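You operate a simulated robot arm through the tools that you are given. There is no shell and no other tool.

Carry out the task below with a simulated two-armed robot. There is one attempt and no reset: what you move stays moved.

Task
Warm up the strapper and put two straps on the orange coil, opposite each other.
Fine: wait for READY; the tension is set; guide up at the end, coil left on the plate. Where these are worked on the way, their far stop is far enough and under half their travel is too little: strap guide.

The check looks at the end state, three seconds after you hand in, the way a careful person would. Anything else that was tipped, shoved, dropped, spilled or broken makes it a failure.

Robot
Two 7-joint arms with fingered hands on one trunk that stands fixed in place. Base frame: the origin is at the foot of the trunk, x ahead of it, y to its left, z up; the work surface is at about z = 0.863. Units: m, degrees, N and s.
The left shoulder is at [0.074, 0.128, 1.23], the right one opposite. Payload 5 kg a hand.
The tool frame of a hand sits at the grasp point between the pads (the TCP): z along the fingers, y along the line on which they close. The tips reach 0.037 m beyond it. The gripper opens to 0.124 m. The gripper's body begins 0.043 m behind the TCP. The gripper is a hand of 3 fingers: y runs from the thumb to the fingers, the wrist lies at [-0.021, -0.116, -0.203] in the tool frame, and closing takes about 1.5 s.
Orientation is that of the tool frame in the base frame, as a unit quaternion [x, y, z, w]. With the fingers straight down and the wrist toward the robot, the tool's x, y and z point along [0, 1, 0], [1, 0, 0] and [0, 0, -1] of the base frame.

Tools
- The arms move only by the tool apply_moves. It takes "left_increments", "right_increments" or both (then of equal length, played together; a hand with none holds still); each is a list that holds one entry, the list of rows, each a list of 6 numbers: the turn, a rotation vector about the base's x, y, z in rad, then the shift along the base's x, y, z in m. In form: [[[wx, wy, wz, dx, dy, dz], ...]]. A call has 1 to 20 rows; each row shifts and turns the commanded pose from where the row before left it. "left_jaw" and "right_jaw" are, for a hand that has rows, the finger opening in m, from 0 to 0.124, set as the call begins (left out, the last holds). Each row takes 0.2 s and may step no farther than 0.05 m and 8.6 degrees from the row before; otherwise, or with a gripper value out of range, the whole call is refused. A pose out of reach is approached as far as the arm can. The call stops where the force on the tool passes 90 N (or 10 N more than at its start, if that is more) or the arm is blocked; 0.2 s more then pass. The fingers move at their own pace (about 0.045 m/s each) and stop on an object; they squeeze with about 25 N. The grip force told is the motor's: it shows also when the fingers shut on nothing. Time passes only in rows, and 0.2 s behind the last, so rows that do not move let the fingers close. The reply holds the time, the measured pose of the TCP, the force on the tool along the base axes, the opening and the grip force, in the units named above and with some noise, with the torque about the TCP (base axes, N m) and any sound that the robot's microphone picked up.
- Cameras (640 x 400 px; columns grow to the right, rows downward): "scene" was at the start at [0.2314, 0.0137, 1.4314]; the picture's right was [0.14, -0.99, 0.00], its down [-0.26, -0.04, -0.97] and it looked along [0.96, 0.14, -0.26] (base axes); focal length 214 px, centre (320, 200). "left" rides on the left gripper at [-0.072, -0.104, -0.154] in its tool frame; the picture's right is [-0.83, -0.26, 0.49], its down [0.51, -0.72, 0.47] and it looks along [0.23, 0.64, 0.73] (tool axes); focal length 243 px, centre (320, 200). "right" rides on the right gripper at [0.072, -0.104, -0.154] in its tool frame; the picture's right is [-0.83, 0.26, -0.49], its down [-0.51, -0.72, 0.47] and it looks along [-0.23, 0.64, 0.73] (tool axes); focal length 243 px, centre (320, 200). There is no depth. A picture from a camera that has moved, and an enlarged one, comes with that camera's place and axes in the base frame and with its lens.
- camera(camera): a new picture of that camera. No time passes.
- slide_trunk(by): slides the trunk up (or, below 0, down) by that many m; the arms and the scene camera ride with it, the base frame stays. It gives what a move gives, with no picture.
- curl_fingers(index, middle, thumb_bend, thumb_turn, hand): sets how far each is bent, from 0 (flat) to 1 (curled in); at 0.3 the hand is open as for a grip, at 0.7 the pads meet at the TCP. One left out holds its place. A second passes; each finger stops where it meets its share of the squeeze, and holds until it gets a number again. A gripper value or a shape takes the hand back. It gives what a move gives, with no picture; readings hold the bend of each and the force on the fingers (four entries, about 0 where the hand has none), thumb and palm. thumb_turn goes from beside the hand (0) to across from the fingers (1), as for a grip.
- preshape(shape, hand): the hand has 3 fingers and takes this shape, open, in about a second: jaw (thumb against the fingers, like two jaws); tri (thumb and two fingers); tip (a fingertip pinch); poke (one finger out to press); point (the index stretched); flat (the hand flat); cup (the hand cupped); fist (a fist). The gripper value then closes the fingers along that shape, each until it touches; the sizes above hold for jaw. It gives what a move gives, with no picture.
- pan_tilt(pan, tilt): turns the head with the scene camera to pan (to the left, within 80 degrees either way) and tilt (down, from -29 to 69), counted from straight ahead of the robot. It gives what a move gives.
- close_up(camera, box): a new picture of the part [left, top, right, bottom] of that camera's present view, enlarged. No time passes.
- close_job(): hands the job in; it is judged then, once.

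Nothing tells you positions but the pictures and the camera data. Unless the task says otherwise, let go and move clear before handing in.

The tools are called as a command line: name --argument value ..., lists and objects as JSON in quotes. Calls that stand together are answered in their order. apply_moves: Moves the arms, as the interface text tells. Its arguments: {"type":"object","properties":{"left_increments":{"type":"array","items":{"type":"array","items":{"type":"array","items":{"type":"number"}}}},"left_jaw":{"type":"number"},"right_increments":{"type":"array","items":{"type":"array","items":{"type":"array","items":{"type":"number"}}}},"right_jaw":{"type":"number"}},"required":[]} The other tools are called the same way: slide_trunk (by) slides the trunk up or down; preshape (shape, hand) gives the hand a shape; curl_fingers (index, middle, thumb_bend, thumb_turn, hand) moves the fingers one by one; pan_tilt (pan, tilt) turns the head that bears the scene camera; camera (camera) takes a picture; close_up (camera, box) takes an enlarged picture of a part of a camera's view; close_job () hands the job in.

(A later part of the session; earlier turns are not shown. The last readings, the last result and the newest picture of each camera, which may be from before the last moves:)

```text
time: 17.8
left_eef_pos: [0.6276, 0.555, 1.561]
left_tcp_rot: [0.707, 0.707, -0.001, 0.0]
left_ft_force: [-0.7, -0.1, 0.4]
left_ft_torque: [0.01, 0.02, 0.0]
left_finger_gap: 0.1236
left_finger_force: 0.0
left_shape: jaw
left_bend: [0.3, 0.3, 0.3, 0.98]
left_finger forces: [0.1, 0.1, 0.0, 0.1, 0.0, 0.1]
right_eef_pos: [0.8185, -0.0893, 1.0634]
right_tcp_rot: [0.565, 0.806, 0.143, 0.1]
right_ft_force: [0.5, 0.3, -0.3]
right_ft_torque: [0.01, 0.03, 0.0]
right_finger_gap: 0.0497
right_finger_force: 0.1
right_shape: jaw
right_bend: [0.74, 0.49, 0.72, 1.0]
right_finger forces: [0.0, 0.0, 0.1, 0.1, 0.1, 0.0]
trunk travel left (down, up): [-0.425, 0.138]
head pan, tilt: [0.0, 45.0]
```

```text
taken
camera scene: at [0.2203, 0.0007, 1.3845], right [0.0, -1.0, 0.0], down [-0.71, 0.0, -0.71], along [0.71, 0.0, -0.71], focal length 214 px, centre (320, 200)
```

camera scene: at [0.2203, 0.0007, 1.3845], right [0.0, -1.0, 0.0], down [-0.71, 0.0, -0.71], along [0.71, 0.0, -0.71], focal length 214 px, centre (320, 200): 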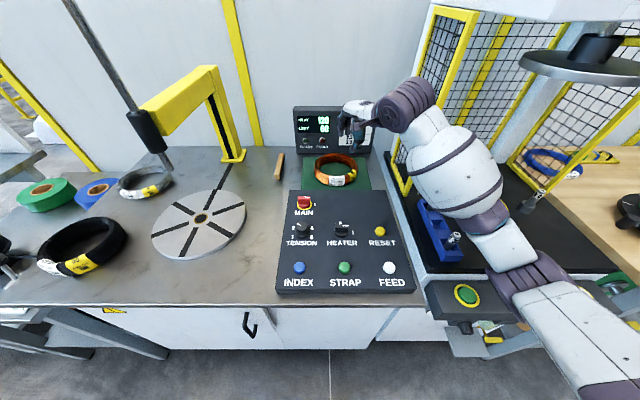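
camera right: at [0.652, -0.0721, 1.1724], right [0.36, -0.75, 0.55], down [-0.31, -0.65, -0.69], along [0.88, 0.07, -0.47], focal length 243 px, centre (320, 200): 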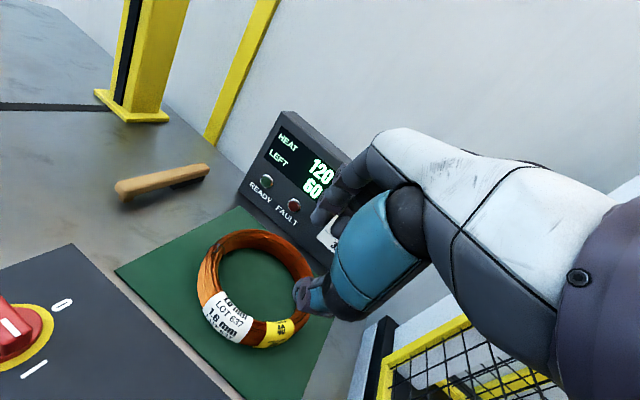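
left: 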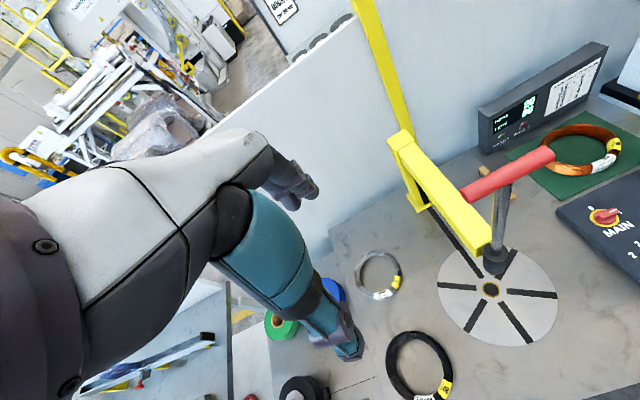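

The display reads 120 and climbs. I line up over the near side of the ring and descend partway.

apply_moves --right_increments '[[[0, 0, 0, -0.0065, 0, -0.033], [0, 0, 0, -0.0065, 0, -0.033], [0, 0, 0, 0, 0, -0.033], [0, 0, 0, 0, 0, 0], [0, 0, 0, 0, 0, 0]]]' --right_jaw 0.075

camera --camera "right"

close_up --camera "scene" --box '[290, 100, 450, 210]'

```text
time: 19.0
left_eef_pos: [0.6272, 0.5538, 1.5629]
left_tcp_rot: [0.707, 0.707, -0.001, 0.0]
left_ft_force: [-0.1, -0.8, 0.4]
left_ft_torque: [-0.01, 0.01, 0.01]
left_finger_gap: 0.1239
left_finger_force: 0.0
left_shape: jaw
left_bend: [0.3, 0.3, 0.3, 0.98]
left_finger forces: [0.1, 0.0, 0.1, 0.0, 0.1, 0.0]
right_eef_pos: [0.8076, -0.0871, 0.963]
right_tcp_rot: [0.565, 0.806, 0.142, 0.1]
right_ft_force: [0.5, -0.8, 0.1]
right_ft_torque: [-0.01, -0.05, -0.02]
right_finger_gap: 0.0746
right_finger_force: 0.1
right_shape: jaw
right_bend: [0.73, 0.41, 0.65, 1.0]
right_finger forces: [0.0, 0.1, 0.0, 0.0, 0.0, 0.0]
trunk travel left (down, up): [-0.425, 0.138]
head pan, tilt: [0.0, 45.0]
```

```text
taken
camera right: at [0.6403, -0.07, 1.0715], right [0.36, -0.75, 0.55], down [-0.31, -0.65, -0.69], along [0.88, 0.07, -0.47], focal length 243 px, centre (320, 200)
```

right: 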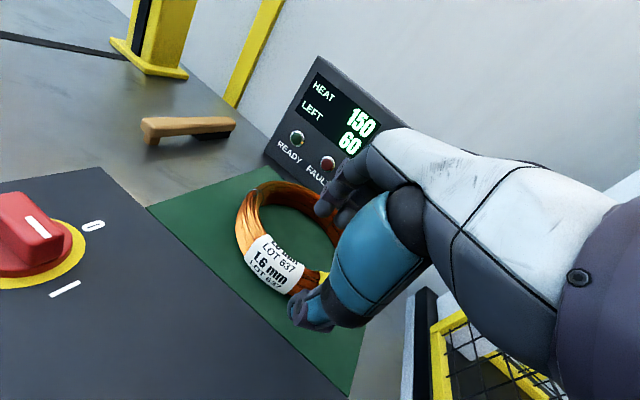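

```text
3.64 times, centred on (370, 155) of scene
camera zoom: at [0.2201, 0.0005, 1.3845], right [0.0, -1.0, 0.0], down [-0.71, 0.0, -0.71], along [0.71, 0.0, -0.71], focal length 780 px, centre (138, 364)
```

zoom: 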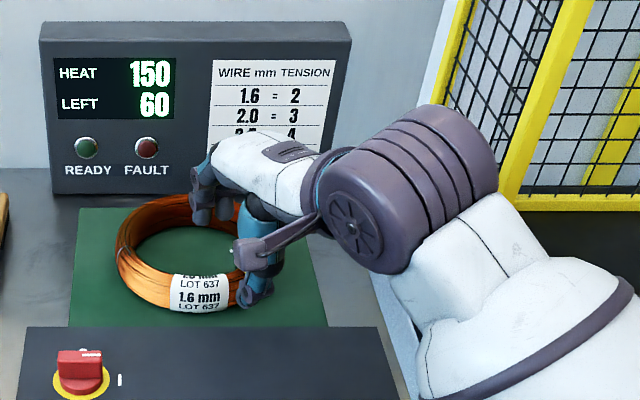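

The fingers are inside the ring and the thumb is outside it. I continue down to grip depth.

apply_moves --right_increments '[[[0, 0, 0, 0, -0.001, -0.02], [0, 0, 0, 0, -0.001, -0.018], [0, 0, 0, 0, 0, -0.013], [0, 0, 0, 0, 0, 0]]]'

camera --camera "right"

close_up --camera "scene" --box '[290, 120, 420, 210]'

```text
time: 20.0
left_eef_pos: [0.6258, 0.5547, 1.5635]
left_tcp_rot: [0.707, 0.708, 0.0, 0.001]
left_ft_force: [0.4, 0.2, 0.0]
left_ft_torque: [-0.01, -0.05, 0.0]
left_finger_gap: 0.1237
left_finger_force: 0.0
left_shape: jaw
left_bend: [0.3, 0.3, 0.3, 0.98]
left_finger forces: [0.1, 0.0, 0.0, 0.0, 0.0, 0.0]
right_eef_pos: [0.8065, -0.0898, 0.9192]
right_tcp_rot: [0.564, 0.806, 0.144, 0.101]
right_ft_force: [10.4, 1.3, 20.9]
right_ft_torque: [-0.24, 0.58, 0.15]
right_finger_gap: 0.0643
right_finger_force: 0.0
right_shape: jaw
right_bend: [0.73, 0.41, 0.71, 1.0]
right_finger forces: [0.0, 0.1, 0.1, 0.1, 23.6, 0.0]
trunk travel left (down, up): [-0.425, 0.138]
head pan, tilt: [0.0, 45.0]
```

```text
taken
camera right: at [0.6395, -0.0719, 1.0264], right [0.35, -0.75, 0.55], down [-0.31, -0.65, -0.69], along [0.88, 0.07, -0.46], focal length 243 px, centre (320, 200)
```

right: 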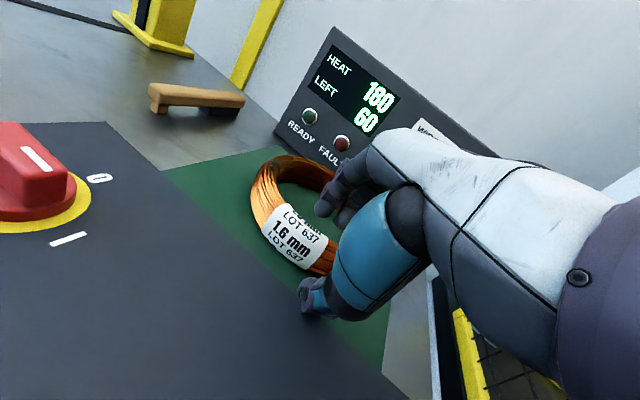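

```text
4.44 times, centred on (355, 165) of scene
camera zoom: at [0.2192, 0.0008, 1.3849], right [0.0, -1.0, 0.0], down [-0.71, 0.0, -0.71], along [0.71, 0.0, -0.71], focal length 953 px, centre (164, 356)
```

zoom: 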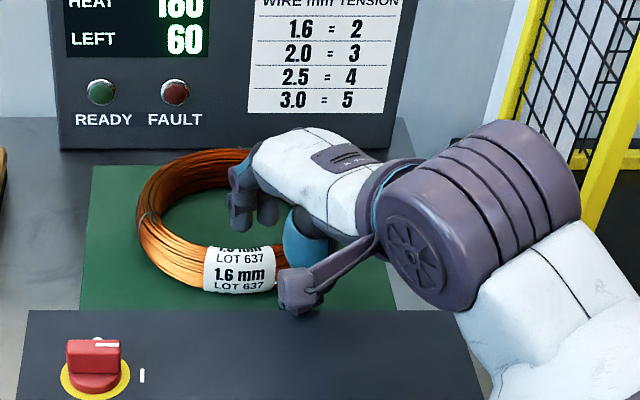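

apply_moves --right_increments '[[[0, 0, 0, 0, 0, 0.008], [0, 0, 0, 0, 0, 0], [0, 0, 0, 0, 0, 0], [0, 0, 0, 0, 0, 0], [0, 0, 0, 0, 0, 0], [0, 0, 0, 0, 0, 0], [0, 0, 0, 0, 0, 0]]]' --right_jaw 0.0

camera --camera "right"

close_up --camera "scene" --box '[290, 120, 420, 210]'

```text
time: 21.6
left_eef_pos: [0.6268, 0.5551, 1.5621]
left_tcp_rot: [0.707, 0.707, 0.0, 0.0]
left_ft_force: [0.1, -0.2, -0.8]
left_ft_torque: [0.0, -0.04, 0.02]
left_finger_gap: 0.1236
left_finger_force: 0.0
left_shape: jaw
left_bend: [0.3, 0.3, 0.3, 0.98]
left_finger forces: [0.0, 0.1, 0.0, 0.0, 0.1, 0.0]
right_eef_pos: [0.8063, -0.0875, 0.9243]
right_tcp_rot: [0.565, 0.806, 0.142, 0.1]
right_ft_force: [12.6, 6.1, 9.2]
right_ft_torque: [0.15, -0.37, 0.05]
right_finger_gap: 0.02
right_finger_force: 24.9
right_shape: jaw
right_bend: [0.72, 0.63, 0.79, 1.0]
right_finger forces: [18.3, 11.7, 0.1, 0.0, 12.6, 0.0]
trunk travel left (down, up): [-0.425, 0.138]
head pan, tilt: [0.0, 45.0]
```

```text
taken
camera right: at [0.6403, -0.0701, 1.0319], right [0.36, -0.75, 0.55], down [-0.31, -0.65, -0.69], along [0.88, 0.07, -0.47], focal length 243 px, centre (320, 200)
```

right: 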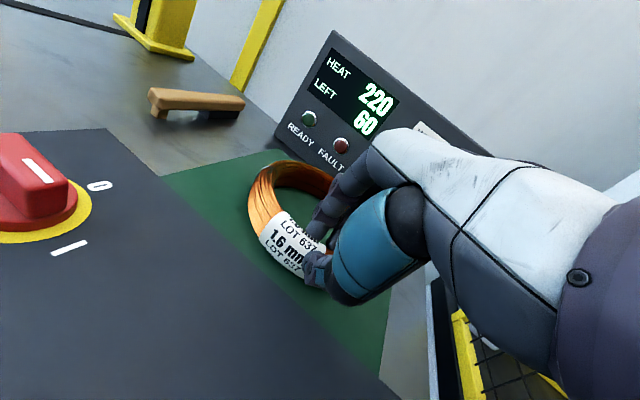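

```text
4.44 times, centred on (355, 165) of scene
camera zoom: at [0.2206, 0.0013, 1.3845], right [0.0, -1.0, 0.0], down [-0.71, 0.0, -0.71], along [0.71, 0.0, -0.71], focal length 953 px, centre (164, 356)
```

zoom: 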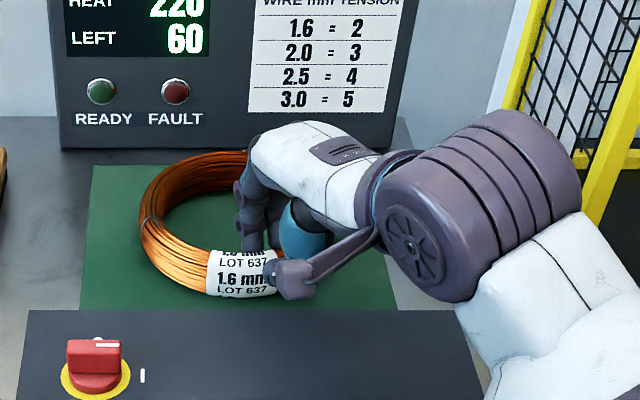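

The ring is gripped on its near side. I lift a little and check that it holds level.

apply_moves --right_increments '[[[0, 0, 0, 0, 0, 0.01], [0, 0, 0, 0, 0, 0.015], [0, 0, 0, 0, 0, 0.02], [0, 0, 0, 0, 0, 0.02], [0, 0, 0, 0, 0, 0]]]'

camera --camera "right"

camera --camera "scene"

close_up --camera "scene" --box '[290, 100, 420, 200]'

```text
time: 22.8
left_eef_pos: [0.6261, 0.5543, 1.5625]
left_tcp_rot: [0.706, 0.708, 0.0, -0.001]
left_ft_force: [-1.0, -0.9, 0.1]
left_ft_torque: [0.01, 0.01, 0.02]
left_finger_gap: 0.1236
left_finger_force: 0.0
left_shape: jaw
left_bend: [0.3, 0.3, 0.3, 0.98]
left_finger forces: [0.1, 0.1, 0.0, 0.1, 0.0, 0.0]
right_eef_pos: [0.8069, -0.0901, 0.991]
right_tcp_rot: [0.565, 0.807, 0.143, 0.1]
right_ft_force: [0.9, 0.0, -0.4]
right_ft_torque: [0.01, -0.02, 0.02]
right_finger_gap: 0.0163
right_finger_force: 25.1
right_shape: jaw
right_bend: [0.73, 0.72, 0.8, 1.0]
right_finger forces: [0.0, 0.0, 0.1, 0.0, 0.0, 0.1]
trunk travel left (down, up): [-0.425, 0.138]
head pan, tilt: [0.0, 45.0]
```

```text
taken
camera right: at [0.6406, -0.0711, 1.0985], right [0.36, -0.75, 0.55], down [-0.31, -0.65, -0.69], along [0.88, 0.07, -0.47], focal length 243 px, centre (320, 200)
```

right: 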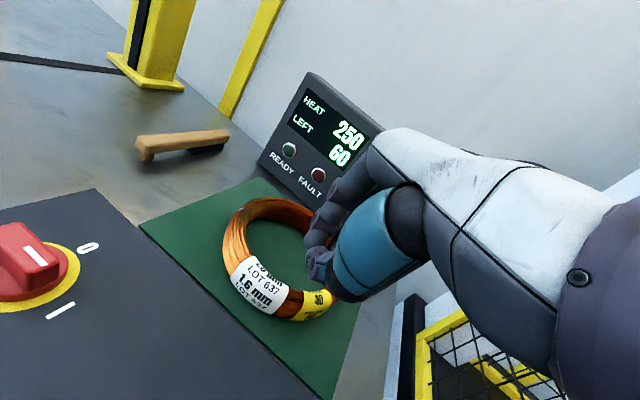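

```text
taken
camera scene: at [0.22, 0.0006, 1.3845], right [0.0, -1.0, 0.0], down [-0.71, 0.0, -0.71], along [0.71, 0.0, -0.71], focal length 214 px, centre (320, 200)
```

scene: 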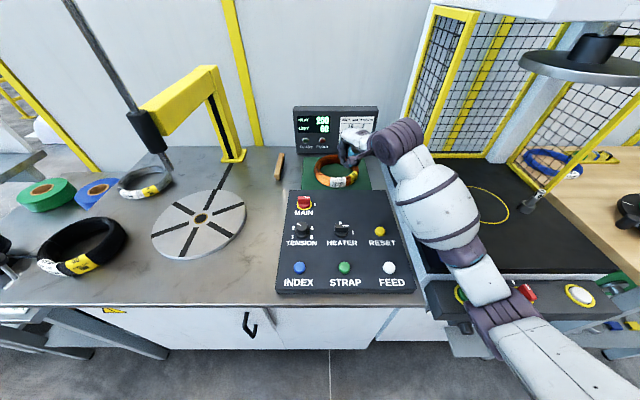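

```text
4.00 times, centred on (355, 150) of scene
camera zoom: at [0.22, 0.0006, 1.3845], right [0.0, -1.0, 0.0], down [-0.71, 0.0, -0.71], along [0.71, 0.0, -0.71], focal length 858 px, centre (180, 400)
```

zoom: 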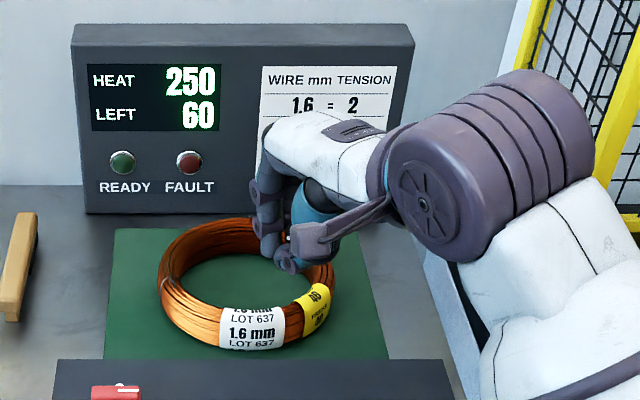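

The coil slipped out: the grip was too shallow and the panel edge crowds the thumb there. I straighten the hand and regrip deeper at the 225-degree side of the ring, away from the panel.

apply_moves --right_increments '[[[-0.0398, 0.1093, 0, 0, 0, 0.03], [-0.0398, 0.1093, 0, 0, 0, 0.01], [-0.0398, 0.1093, 0, 0.005, -0.007, 0], [0, 0, 0.1454, 0.006, -0.007, 0], [0, 0, 0.1454, 0.006, -0.007, 0], [0, 0, 0.1454, 0.005, -0.003, 0], [0, 0, 0, 0, 0, 0], [0, 0, 0, 0, 0, 0]]]' --right_jaw 0.07

camera --camera "right"

close_up --camera "scene" --box '[290, 80, 450, 200]'

```text
time: 24.6
left_eef_pos: [0.6256, 0.5536, 1.5618]
left_tcp_rot: [0.707, 0.707, 0.0, 0.0]
left_ft_force: [-0.2, 0.0, 0.4]
left_ft_torque: [-0.01, -0.03, 0.02]
left_finger_gap: 0.1236
left_finger_force: 0.0
left_shape: jaw
left_bend: [0.3, 0.3, 0.3, 0.98]
left_finger forces: [0.1, 0.1, 0.0, 0.1, 0.0, 0.0]
right_eef_pos: [0.8281, -0.1118, 1.0277]
right_tcp_rot: [0.384, 0.924, 0.0, -0.001]
right_ft_force: [-0.8, 0.3, 0.1]
right_ft_torque: [-0.02, -0.04, 0.01]
right_finger_gap: 0.0698
right_finger_force: 0.1
right_shape: jaw
right_bend: [0.73, 0.42, 0.67, 1.0]
right_finger forces: [0.0, 0.0, 0.0, 0.0, 0.0, 0.0]
trunk travel left (down, up): [-0.425, 0.138]
head pan, tilt: [0.0, 45.0]
```

```text
taken
camera right: at [0.7034, -0.1331, 1.181], right [0.77, -0.4, 0.49], down [-0.15, -0.87, -0.47], along [0.62, 0.29, -0.73], focal length 243 px, centre (320, 200)
```

right: 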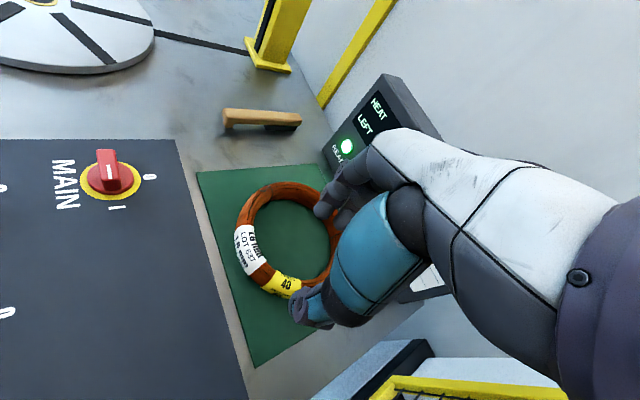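

```text
3.33 times, centred on (370, 140) of scene
camera zoom: at [0.2203, 0.0004, 1.3845], right [0.0, -1.0, 0.0], down [-0.71, 0.0, -0.71], along [0.71, 0.0, -0.71], focal length 715 px, centre (153, 400)
```

zoom: 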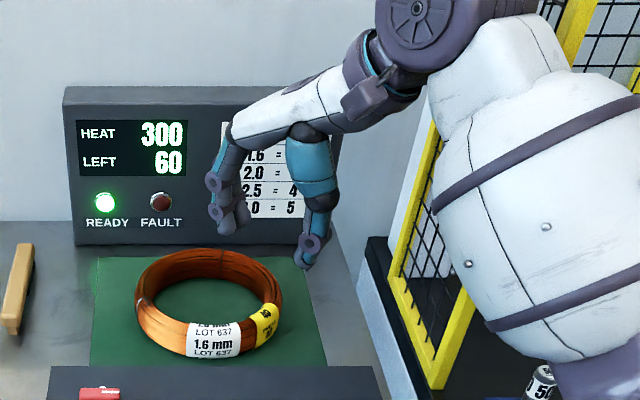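

READY is lit at 300. The coil centre works out at about [0.889, -0.064]. I descend for the regrip.

apply_moves --right_increments '[[[0, 0, 0, 0.004, -0.003, -0.035], [0, 0, 0, 0.0035, -0.0026, -0.035], [0, 0, 0, 0, 0, -0.03], [0, 0, 0, 0, 0, -0.01], [0, 0, 0, 0, 0, -0.008], [0, 0, 0, 0, 0, 0]]]'

camera --camera "right"

close_up --camera "scene" --box '[290, 120, 420, 210]'

```text
time: 26.0
left_eef_pos: [0.6101, 0.5639, 1.566]
left_tcp_rot: [0.707, 0.707, 0.001, 0.007]
left_ft_force: [0.1, 0.1, -0.3]
left_ft_torque: [-0.05, -0.03, 0.02]
left_finger_gap: 0.1238
left_finger_force: 0.1
left_shape: jaw
left_bend: [0.3, 0.3, 0.3, 0.98]
left_finger forces: [0.1, 0.0, 0.0, 0.1, 0.0, 0.1]
right_eef_pos: [0.828, -0.1132, 0.9258]
right_tcp_rot: [0.383, 0.924, 0.001, 0.011]
right_ft_force: [0.3, -0.1, -0.5]
right_ft_torque: [0.01, 0.02, 0.01]
right_finger_gap: 0.0695
right_finger_force: 0.1
right_shape: jaw
right_bend: [0.73, 0.42, 0.67, 1.0]
right_finger forces: [0.0, 0.1, 0.0, 0.1, 0.0, 0.0]
trunk travel left (down, up): [-0.425, 0.138]
head pan, tilt: [0.0, 45.0]
```

```text
taken
camera right: at [0.7005, -0.1326, 1.0771], right [0.76, -0.4, 0.51], down [-0.14, -0.87, -0.47], along [0.63, 0.28, -0.72], focal length 243 px, centre (320, 200)
```

right: 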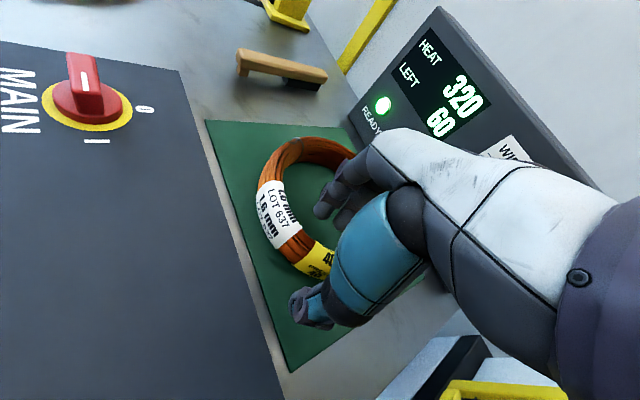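

```text
4.44 times, centred on (355, 165) of scene
camera zoom: at [0.2058, 0.009, 1.3876], right [0.0, -1.0, 0.01], down [-0.7, 0.0, -0.71], along [0.71, 0.0, -0.7], focal length 953 px, centre (164, 356)
```

zoom: 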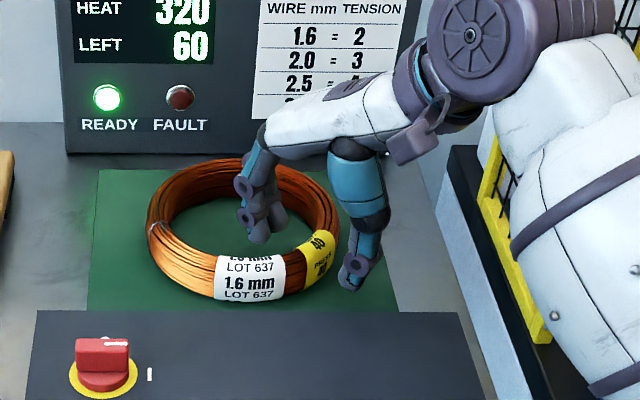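

The trunk was pushed back by the forearm touching something on the right, likely the press guard. I raise the hand again at once.

apply_moves --right_increments '[[[0, 0, 0, 0, 0, 0.02], [0, 0, 0, 0, 0, 0.03], [0, 0, 0, -0.003, 0.002, 0.035], [0, 0, 0, -0.004, 0.003, 0.033], [0, 0, 0, 0, 0, 0]]]'

camera --camera "scene"

close_up --camera "scene" --box '[380, 0, 640, 300]'

```text
time: 27.2
left_eef_pos: [0.6294, 0.5531, 1.5608]
left_tcp_rot: [0.706, 0.708, -0.001, 0.0]
left_ft_force: [1.2, -1.0, 0.9]
left_ft_torque: [-0.02, 0.02, 0.0]
left_finger_gap: 0.1239
left_finger_force: 0.2
left_shape: jaw
left_bend: [0.3, 0.3, 0.3, 0.98]
left_finger forces: [0.0, 0.0, 0.0, 0.0, 0.0, 0.0]
right_eef_pos: [0.8307, -0.1106, 1.0269]
right_tcp_rot: [0.384, 0.923, -0.001, -0.001]
right_ft_force: [0.5, -0.7, 0.8]
right_ft_torque: [-0.01, 0.0, 0.0]
right_finger_gap: 0.0698
right_finger_force: 0.0
right_shape: jaw
right_bend: [0.73, 0.42, 0.67, 1.0]
right_finger forces: [0.0, 0.0, 0.0, 0.0, 0.0, 0.1]
trunk travel left (down, up): [-0.425, 0.138]
head pan, tilt: [0.0, 45.0]
```

```text
taken
camera scene: at [0.2214, 0.0002, 1.3841], right [0.0, -1.0, 0.0], down [-0.71, 0.0, -0.71], along [0.71, 0.0, -0.71], focal length 214 px, centre (320, 200)
```

scene: 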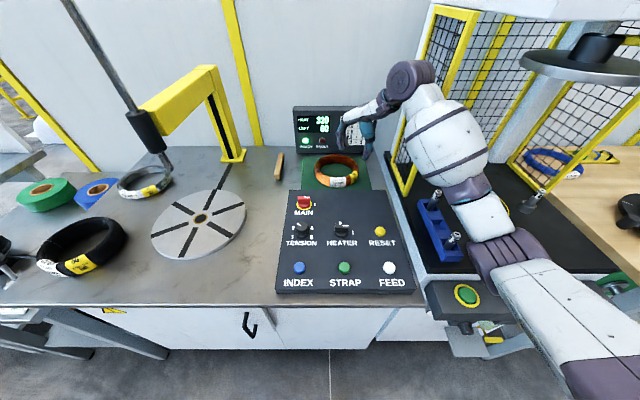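

```text
1.33 times, centred on (510, 150) of scene
camera zoom: at [0.2214, 0.0002, 1.3841], right [0.0, -1.0, 0.0], down [-0.71, 0.0, -0.71], along [0.71, 0.0, -0.71], focal length 286 px, centre (67, 267)
```

zoom: 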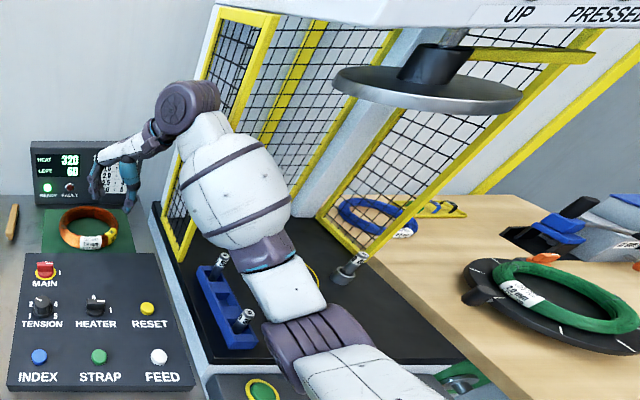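

Nothing on the press was displaced and the trunk has come back. I turn the hand so the wrist is on the plate side and grip the ring at its 140-degree side instead, keeping the arm away from the press.

apply_moves --right_increments '[[[0, 0, 0, 0, 0, 0.02], [0, 0, -0.14835, 0, 0.0095, 0], [0, 0, -0.14835, 0, 0.0095, 0], [0, 0, -0.14835, 0, 0.0095, 0], [0, 0, -0.14835, 0, 0.0095, 0], [0, 0, -0.14835, 0, 0.0095, 0], [0, 0, -0.14835, 0, 0.0095, 0], [0, 0, -0.14835, 0, 0.0095, 0], [0, 0, -0.14835, 0, 0.0095, 0], [0, 0, -0.14835, 0, 0.0095, 0], [0, 0, -0.14835, 0, 0.0095, 0], [0, 0, 0, 0, 0, 0]]]' --right_jaw 0.07

camera --camera "right"

camera --camera "scene"

```text
time: 29.5
left_eef_pos: [0.6247, 0.5351, 1.5668]
left_tcp_rot: [0.707, 0.707, 0.004, -0.005]
left_ft_force: [0.7, 3.9, -2.8]
left_ft_torque: [-0.33, 0.02, -0.06]
left_finger_gap: 0.1237
left_finger_force: 0.0
left_shape: jaw
left_bend: [0.3, 0.3, 0.3, 0.98]
left_finger forces: [0.0, 0.0, 0.1, 0.1, 0.0, 0.0]
right_eef_pos: [0.8555, -0.2323, 1.0812]
right_tcp_rot: [0.92, 0.382, -0.008, 0.087]
right_ft_force: [-1.8, 29.5, 1.0]
right_ft_torque: [-1.0, -0.1, 0.9]
right_finger_gap: 0.0663
right_finger_force: 0.1
right_shape: jaw
right_bend: [0.73, 0.48, 0.66, 1.0]
right_finger forces: [0.0, 28.6, 0.1, 0.0, 0.1, 0.1]
trunk travel left (down, up): [-0.425, 0.138]
head pan, tilt: [0.0, 45.0]
stopped in row 11 (right hand): the arm was blocked; the commanded pose is now the measured one
```

```text
taken
camera right: at [0.8261, -0.0818, 1.2087], right [-0.43, -0.68, 0.59], down [-0.84, 0.07, -0.53], along [0.32, -0.73, -0.6], focal length 243 px, centre (320, 200)
```

right: 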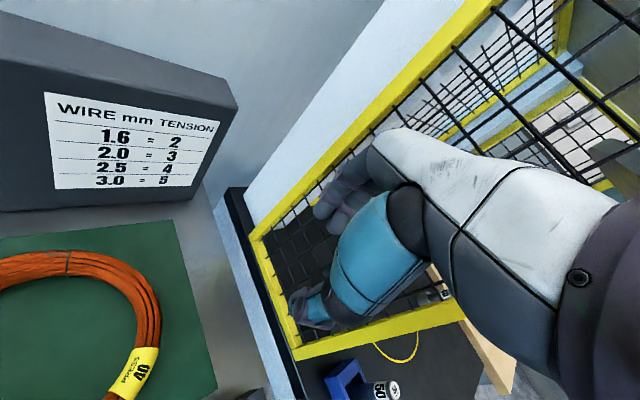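

```text
taken
camera scene: at [0.2176, -0.018, 1.3835], right [0.0, -1.0, -0.01], down [-0.71, 0.01, -0.71], along [0.71, 0.01, -0.71], focal length 214 px, centre (320, 200)
```

scene: 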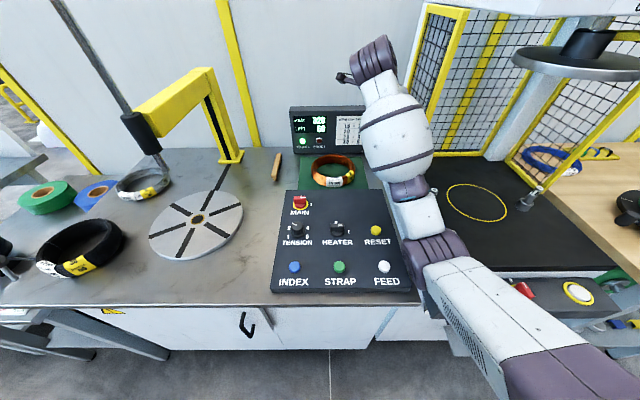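

The arm could not follow that turn and the hand rests on the guard mesh. I ease it off toward +y and up, gently.

apply_moves --right_increments '[[[0, 0, 0, -0.005, 0.015, 0.0], [0, 0, 0, -0.005, 0.015, 0.005], [0, 0, 0, -0.01, 0.015, 0.005], [0, 0, 0, 0, 0, 0]]]'

camera --camera "scene"

camera --camera "right"

```text
time: 29.9
left_eef_pos: [0.6236, 0.5337, 1.566]
left_tcp_rot: [0.707, 0.707, 0.003, -0.005]
left_ft_force: [1.1, 5.6, -3.4]
left_ft_torque: [-0.45, 0.07, -0.09]
left_finger_gap: 0.1238
left_finger_force: 0.1
left_shape: jaw
left_bend: [0.3, 0.3, 0.3, 0.98]
left_finger forces: [0.0, 0.1, 0.1, 0.0, 0.0, 0.0]
right_eef_pos: [0.8546, -0.2406, 1.0862]
right_tcp_rot: [0.92, 0.378, -0.011, 0.102]
right_ft_force: [5.5, 70.4, -5.1]
right_ft_torque: [-1.79, 0.31, 2.71]
right_finger_gap: 0.0619
right_finger_force: 0.1
right_shape: jaw
right_bend: [0.73, 0.55, 0.66, 1.0]
right_finger forces: [0.1, 74.3, 0.1, 0.0, 0.0, 0.0]
trunk travel left (down, up): [-0.425, 0.138]
head pan, tilt: [0.0, 45.0]
stopped in row 2 (right hand): the force on the tool passed its limit at 119 N (the readings are from after the stop); the commanded pose is now the measured one
```

```text
taken
camera scene: at [0.217, -0.0178, 1.3824], right [0.0, -1.0, -0.01], down [-0.71, 0.01, -0.71], along [0.71, 0.01, -0.7], focal length 214 px, centre (320, 200)
```

scene: 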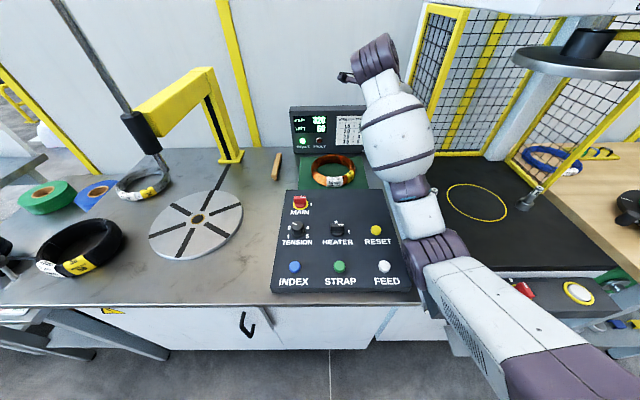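

```text
taken
camera right: at [0.8243, -0.0861, 1.2099], right [-0.44, -0.66, 0.61], down [-0.84, 0.06, -0.54], along [0.32, -0.75, -0.58], focal length 243 px, centre (320, 200)
```

right: 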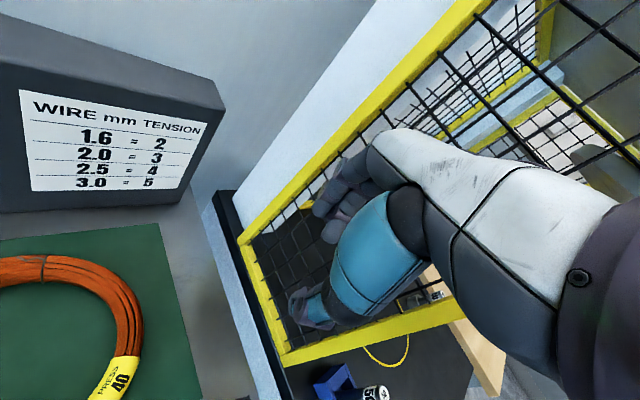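

The arm seems to sit at a joint limit. I undo the turn in small steps and watch how it responds.

apply_moves --right_increments '[[[0, 0, 0.12, 0, 0, 0], [0, 0, 0.12, 0, 0, 0]]]'

camera --camera "scene"

```text
time: 30.7
left_eef_pos: [0.6241, 0.5399, 1.5638]
left_tcp_rot: [0.708, 0.706, 0.003, -0.004]
left_ft_force: [0.4, 4.4, -1.8]
left_ft_torque: [-0.33, 0.01, -0.06]
left_finger_gap: 0.1237
left_finger_force: 0.0
left_shape: jaw
left_bend: [0.3, 0.3, 0.3, 0.98]
left_finger forces: [0.0, 0.1, 0.1, 0.0, 0.0, 0.0]
right_eef_pos: [0.8572, -0.2481, 1.1108]
right_tcp_rot: [0.871, 0.477, 0.008, 0.115]
right_ft_force: [-10.2, 44.4, -11.1]
right_ft_torque: [-0.89, 0.11, 1.25]
right_finger_gap: 0.0622
right_finger_force: 0.1
right_shape: jaw
right_bend: [0.73, 0.55, 0.66, 1.0]
right_finger forces: [0.0, 44.2, 0.1, 0.1, 0.1, 0.0]
trunk travel left (down, up): [-0.425, 0.138]
head pan, tilt: [0.0, 45.0]
stopped in row 2 (right hand): the arm was blocked; the commanded pose is now the measured one
```

```text
taken
camera scene: at [0.217, -0.0108, 1.3827], right [0.0, -1.0, -0.01], down [-0.71, 0.01, -0.71], along [0.71, 0.01, -0.7], focal length 214 px, centre (320, 200)
```

scene: 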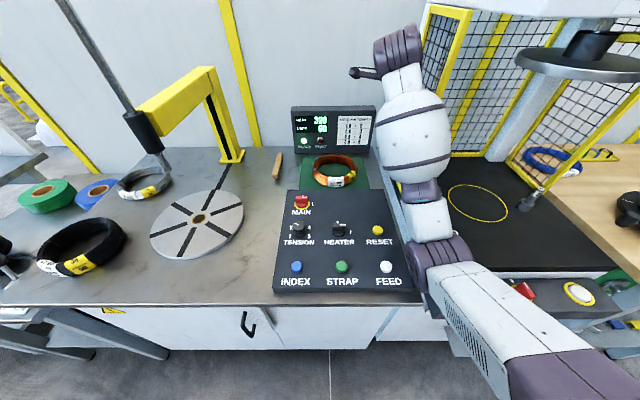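

apply_moves --right_increments '[[[0, 0, 0.1, -0.01, 0, 0.01], [0, 0, 0.1, -0.01, 0, 0.01], [0, 0, 0.1, -0.01, 0, 0.01]]]'

camera --camera "scene"

camera --camera "right"

```text
time: 31.7
left_eef_pos: [0.6239, 0.5411, 1.5659]
left_tcp_rot: [0.708, 0.706, 0.004, -0.003]
left_ft_force: [1.2, 2.0, -1.5]
left_ft_torque: [-0.22, 0.02, -0.03]
left_finger_gap: 0.1239
left_finger_force: 0.1
left_shape: jaw
left_bend: [0.3, 0.3, 0.3, 0.98]
left_finger forces: [0.0, 0.0, 0.0, 0.1, 0.0, 0.0]
right_eef_pos: [0.8268, -0.2523, 1.1372]
right_tcp_rot: [0.792, 0.599, 0.02, 0.113]
right_ft_force: [0.7, 3.1, 0.3]
right_ft_torque: [-0.07, -0.02, 0.19]
right_finger_gap: 0.0698
right_finger_force: 0.0
right_shape: jaw
right_bend: [0.73, 0.42, 0.66, 1.0]
right_finger forces: [0.0, 3.3, 0.0, 0.0, 0.0, 0.1]
trunk travel left (down, up): [-0.425, 0.138]
head pan, tilt: [0.0, 45.0]
stopped in row 3 (right hand): the arm was blocked; the commanded pose is now the measured one
```

```text
taken
camera scene: at [0.2171, -0.0093, 1.3838], right [0.0, -1.0, -0.01], down [-0.71, 0.01, -0.71], along [0.71, 0.01, -0.71], focal length 214 px, centre (320, 200)
```

scene: 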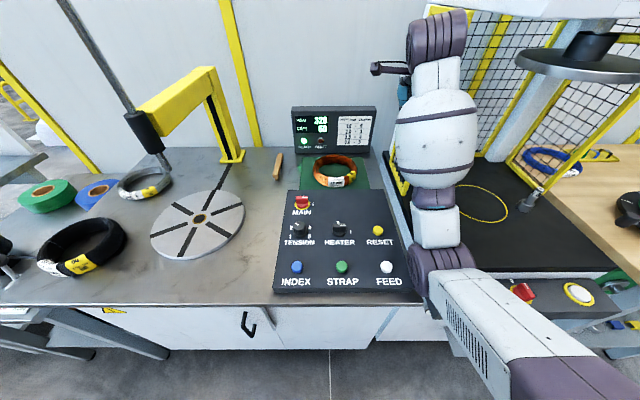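

```text
taken
camera right: at [0.7232, -0.1294, 1.2567], right [-0.07, -0.78, 0.62], down [-0.75, -0.37, -0.55], along [0.66, -0.5, -0.56], focal length 243 px, centre (320, 200)
```

right: 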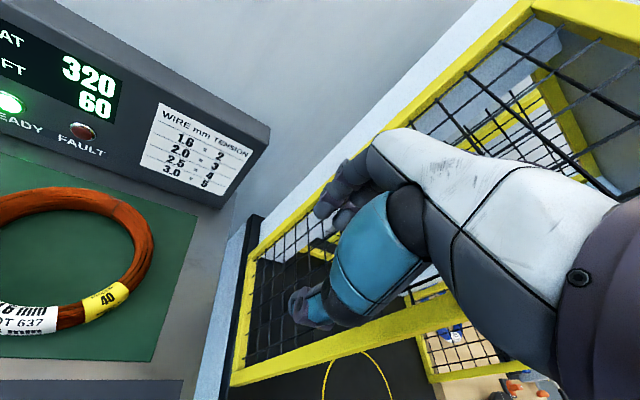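

The finger force is nearly gone. I draw the hand back toward the robot, away from the guard.

apply_moves --right_increments '[[[0, 0, 0, -0.02, 0, 0], [0, 0, 0, -0.02, 0, 0], [0, 0, 0, -0.02, 0.005, 0]]]'

camera --camera "scene"

```text
time: 32.5
left_eef_pos: [0.6217, 0.5237, 1.5775]
left_tcp_rot: [0.708, 0.706, 0.01, -0.005]
left_ft_force: [0.1, -0.6, 0.5]
left_ft_torque: [-0.04, -0.01, 0.01]
left_finger_gap: 0.1237
left_finger_force: 0.0
left_shape: jaw
left_bend: [0.3, 0.3, 0.3, 0.98]
left_finger forces: [0.0, 0.1, 0.0, 0.0, 0.1, 0.1]
right_eef_pos: [0.7685, -0.2593, 1.1537]
right_tcp_rot: [0.795, 0.594, 0.031, 0.119]
right_ft_force: [14.9, 23.1, -9.5]
right_ft_torque: [0.17, 0.67, 1.96]
right_finger_gap: 0.0733
right_finger_force: 0.0
right_shape: jaw
right_bend: [0.74, 0.39, 0.66, 1.0]
right_finger forces: [0.0, 23.6, 0.0, 0.0, 0.1, 0.1]
trunk travel left (down, up): [-0.425, 0.138]
head pan, tilt: [0.0, 45.0]
```

```text
taken
camera scene: at [0.2162, -0.0221, 1.3868], right [0.0, -1.0, -0.02], down [-0.71, 0.01, -0.71], along [0.71, 0.01, -0.71], focal length 214 px, centre (320, 200)
```

scene: 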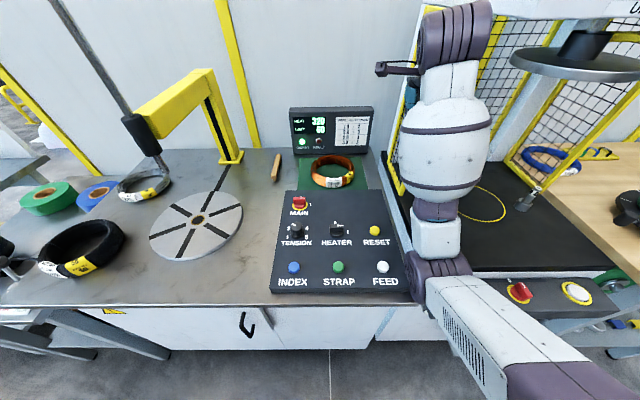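

close_up --camera "scene" --box '[340, 200, 520, 340]'

camera --camera "right"

camera --camera "left"

```text
2.86 times, centred on (430, 270) of scene
camera zoom: at [0.2162, -0.0221, 1.3868], right [0.0, -1.0, -0.02], down [-0.71, 0.01, -0.71], along [0.71, 0.01, -0.71], focal length 613 px, centre (6, 0)
```

zoom: 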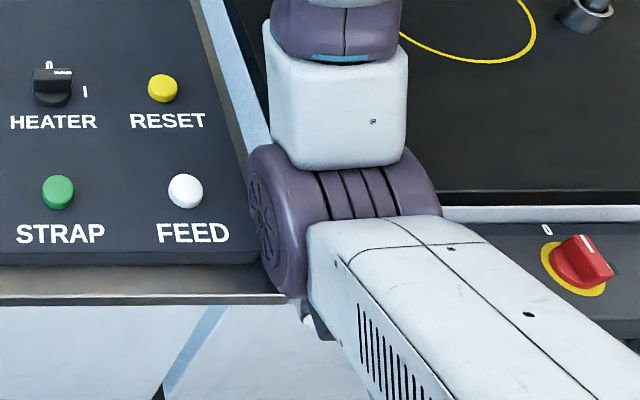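

```text
taken
camera right: at [0.6626, -0.138, 1.2725], right [-0.09, -0.78, 0.61], down [-0.73, -0.36, -0.57], along [0.67, -0.5, -0.54], focal length 243 px, centre (320, 200)
```

right: 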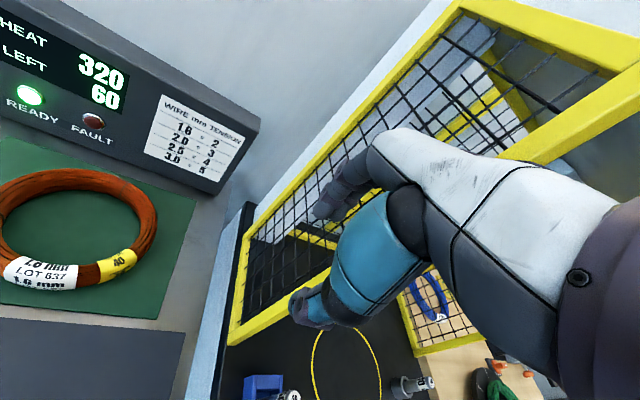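

```text
taken
camera left: at [0.5165, 0.4512, 1.7284], right [-0.26, -0.82, -0.51], down [-0.72, 0.52, -0.47], along [0.65, 0.24, -0.72], focal length 243 px, centre (320, 200)
```

left: 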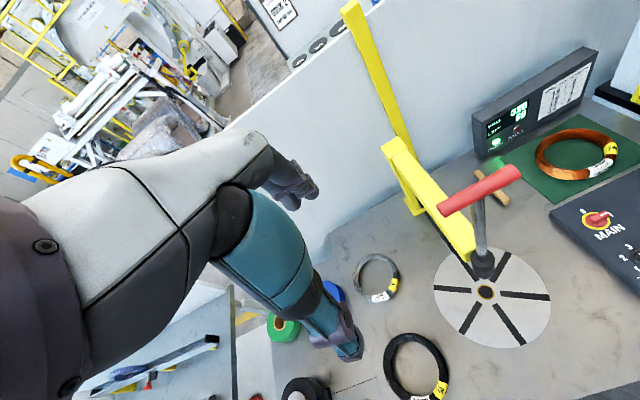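

I keep backing the hand toward -x so the fingers clear the guard front.

apply_moves --right_increments '[[[0, 0, 0, -0.02, 0, 0.005], [0, 0, 0, -0.02, 0, 0.005], [0, 0, 0, -0.02, 0, 0.005], [0, 0, 0, -0.02, 0, 0.005]]]'

camera --camera "scene"

camera --camera "right"

```text
time: 32.9
left_eef_pos: [0.6205, 0.5438, 1.5633]
left_tcp_rot: [0.708, 0.707, 0.002, -0.002]
left_ft_force: [0.8, 5.3, -2.7]
left_ft_torque: [-0.43, 0.03, -0.07]
left_finger_gap: 0.1238
left_finger_force: 0.1
left_shape: jaw
left_bend: [0.3, 0.3, 0.3, 0.98]
left_finger forces: [0.0, 0.1, 0.0, 0.0, 0.0, 0.0]
right_eef_pos: [0.7533, -0.266, 1.1624]
right_tcp_rot: [0.788, 0.599, 0.01, 0.144]
right_ft_force: [15.0, 46.2, -18.8]
right_ft_torque: [0.77, 1.05, 3.12]
right_finger_gap: 0.0745
right_finger_force: 0.1
right_shape: jaw
right_bend: [0.74, 0.38, 0.66, 1.0]
right_finger forces: [0.1, 57.6, 0.1, 0.0, 0.0, 0.0]
trunk travel left (down, up): [-0.425, 0.138]
head pan, tilt: [0.0, 45.0]
stopped in row 1 (right hand): the force on the tool passed its limit at 222 N (the readings are from after the stop); the commanded pose is now the measured one
```

```text
taken
camera scene: at [0.2138, -0.0095, 1.3837], right [0.0, -1.0, -0.01], down [-0.7, 0.01, -0.71], along [0.71, 0.0, -0.7], focal length 214 px, centre (320, 200)
```

scene: 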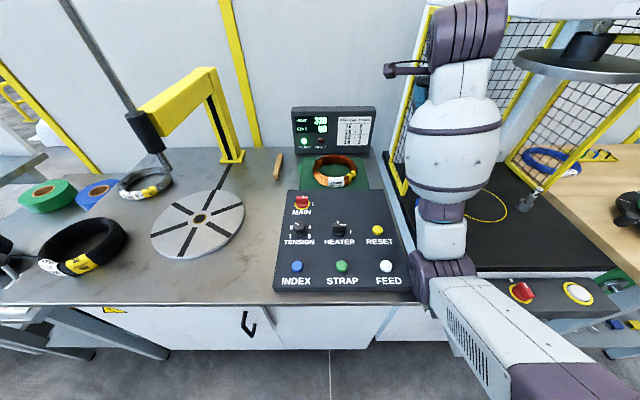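

```text
taken
camera right: at [0.6461, -0.1382, 1.273], right [-0.08, -0.74, 0.66], down [-0.73, -0.41, -0.54], along [0.67, -0.53, -0.51], focal length 243 px, centre (320, 200)
```

right: 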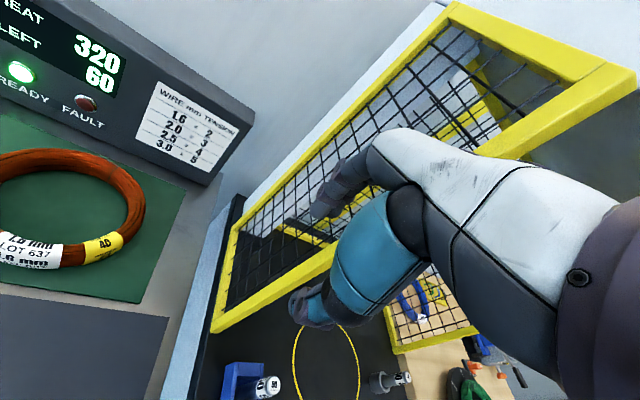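

The middle finger is caught behind the guard's front post. I turn the fingers away from the mesh while easing slightly forward.

apply_moves --right_increments '[[[0, 0, 0.06, 0.004, 0.004, 0], [0, 0, 0.08, 0.004, 0.004, 0], [0, 0, 0.08, 0, 0.004, 0]]]'

camera --camera "right"

camera --camera "scene"

```text
time: 33.9
left_eef_pos: [0.6209, 0.5416, 1.5672]
left_tcp_rot: [0.707, 0.707, 0.003, -0.002]
left_ft_force: [0.5, 2.7, -1.7]
left_ft_torque: [-0.24, 0.03, -0.02]
left_finger_gap: 0.1239
left_finger_force: 0.0
left_shape: jaw
left_bend: [0.3, 0.3, 0.3, 0.98]
left_finger forces: [0.0, 0.0, 0.1, 0.0, 0.0, 0.1]
right_eef_pos: [0.7613, -0.262, 1.1618]
right_tcp_rot: [0.723, 0.676, 0.023, 0.141]
right_ft_force: [0.2, 4.0, -1.1]
right_ft_torque: [0.01, 0.04, 0.11]
right_finger_gap: 0.0694
right_finger_force: 0.0
right_shape: jaw
right_bend: [0.74, 0.43, 0.66, 1.0]
right_finger forces: [0.1, 3.2, 0.0, 0.1, 0.0, 0.1]
trunk travel left (down, up): [-0.425, 0.138]
head pan, tilt: [0.0, 45.0]
stopped in row 3 (right hand): the arm was blocked; the commanded pose is now the measured one
```

```text
taken
camera right: at [0.6312, -0.1584, 1.272], right [0.07, -0.74, 0.67], down [-0.64, -0.55, -0.54], along [0.77, -0.39, -0.51], focal length 243 px, centre (320, 200)
```

right: 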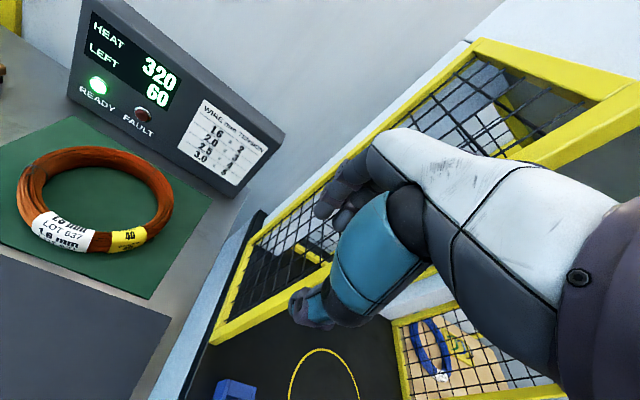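

```text
taken
camera scene: at [0.2142, -0.0095, 1.3841], right [0.0, -1.0, -0.01], down [-0.7, 0.01, -0.71], along [0.71, 0.01, -0.7], focal length 214 px, centre (320, 200)
```

scene: 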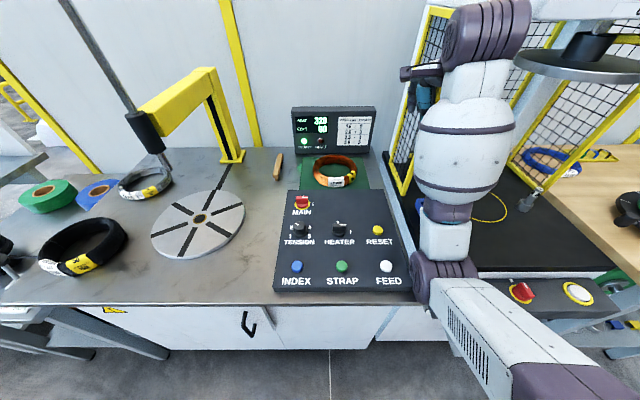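

The finger force has dropped. The elbow still seems to bear on the bench edge, so I raise the trunk a little to free it.

slide_trunk --by 0.05

camera --camera "scene"

camera --camera "right"

```text
time: 34.9
left_eef_pos: [0.6307, 0.5487, 1.6104]
left_tcp_rot: [0.707, 0.707, -0.001, -0.003]
left_ft_force: [1.0, -0.4, -0.4]
left_ft_torque: [0.0, 0.06, 0.02]
left_finger_gap: 0.1239
left_finger_force: 0.1
left_shape: jaw
left_bend: [0.3, 0.3, 0.3, 0.98]
left_finger forces: [0.0, 0.0, 0.0, 0.0, 0.0, 0.0]
right_eef_pos: [0.77, -0.2491, 1.2073]
right_tcp_rot: [0.72, 0.68, 0.023, 0.137]
right_ft_force: [0.4, -0.2, -0.3]
right_ft_torque: [0.01, 0.02, 0.01]
right_finger_gap: 0.0696
right_finger_force: 0.0
right_shape: jaw
right_bend: [0.74, 0.42, 0.66, 1.0]
right_finger forces: [0.1, 0.0, 0.0, 0.1, 0.1, 0.1]
trunk travel left (down, up): [-0.475, 0.088]
head pan, tilt: [0.0, 45.0]
```

```text
taken
camera scene: at [0.2012, -0.0032, 1.4431], right [0.0, -1.0, 0.0], down [-0.71, 0.0, -0.71], along [0.71, 0.0, -0.71], focal length 214 px, centre (320, 200)
```

scene: 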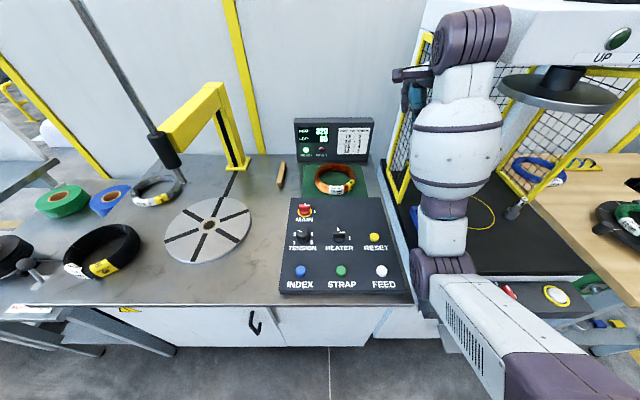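

```text
taken
camera right: at [0.6399, -0.1468, 1.32], right [0.09, -0.74, 0.66], down [-0.64, -0.55, -0.54], along [0.77, -0.37, -0.52], focal length 243 px, centre (320, 200)
```

right: 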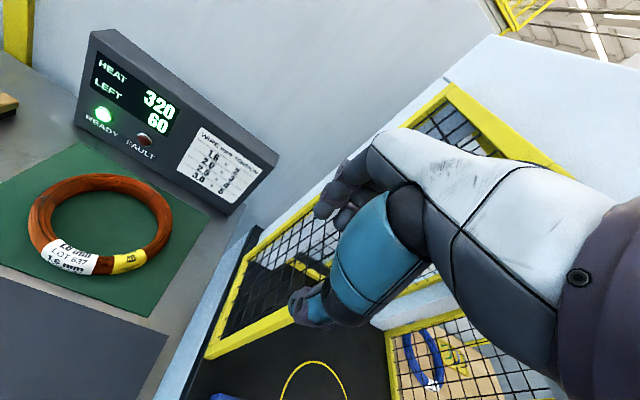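

All contact forces are gone. I bring the hand back to a clear place above the panel.

apply_moves --right_increments '[[[0, 0, 0, -0.005, 0.02, 0.01], [0, 0, 0, -0.01, 0.025, 0.01], [0, 0, 0, -0.02, 0.025, 0.01], [0, 0, 0, -0.02, 0.025, 0.01], [0, 0, 0, -0.02, 0.025, 0.01], [0, 0, 0, -0.02, 0.025, 0.01], [0, 0, 0, 0, 0, 0]]]'

camera --camera "scene"

```text
time: 36.5
left_eef_pos: [0.6277, 0.5503, 1.6138]
left_tcp_rot: [0.707, 0.707, 0.001, -0.001]
left_ft_force: [1.0, 0.9, -0.7]
left_ft_torque: [0.0, 0.02, 0.0]
left_finger_gap: 0.1238
left_finger_force: 0.1
left_shape: jaw
left_bend: [0.3, 0.3, 0.3, 0.98]
left_finger forces: [0.0, 0.0, 0.1, 0.1, 0.0, 0.0]
right_eef_pos: [0.6822, -0.1029, 1.2627]
right_tcp_rot: [0.719, 0.679, 0.024, 0.143]
right_ft_force: [0.3, 1.1, -0.1]
right_ft_torque: [0.03, 0.01, -0.01]
right_finger_gap: 0.0696
right_finger_force: 0.1
right_shape: jaw
right_bend: [0.74, 0.42, 0.66, 1.0]
right_finger forces: [0.1, 0.1, 0.1, 0.0, 0.1, 0.0]
right hand out of reach, approached as far as the arm can: row 6
trunk travel left (down, up): [-0.475, 0.088]
head pan, tilt: [0.0, 45.0]
```

```text
taken
camera scene: at [0.1976, -0.0007, 1.4439], right [0.0, -1.0, 0.0], down [-0.71, 0.0, -0.71], along [0.71, 0.0, -0.71], focal length 214 px, centre (320, 200)
```

scene: 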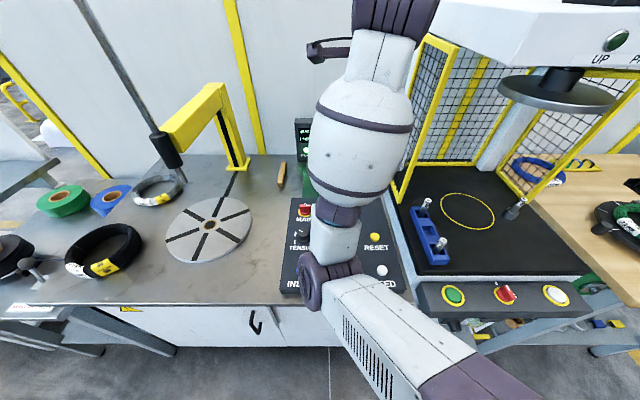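

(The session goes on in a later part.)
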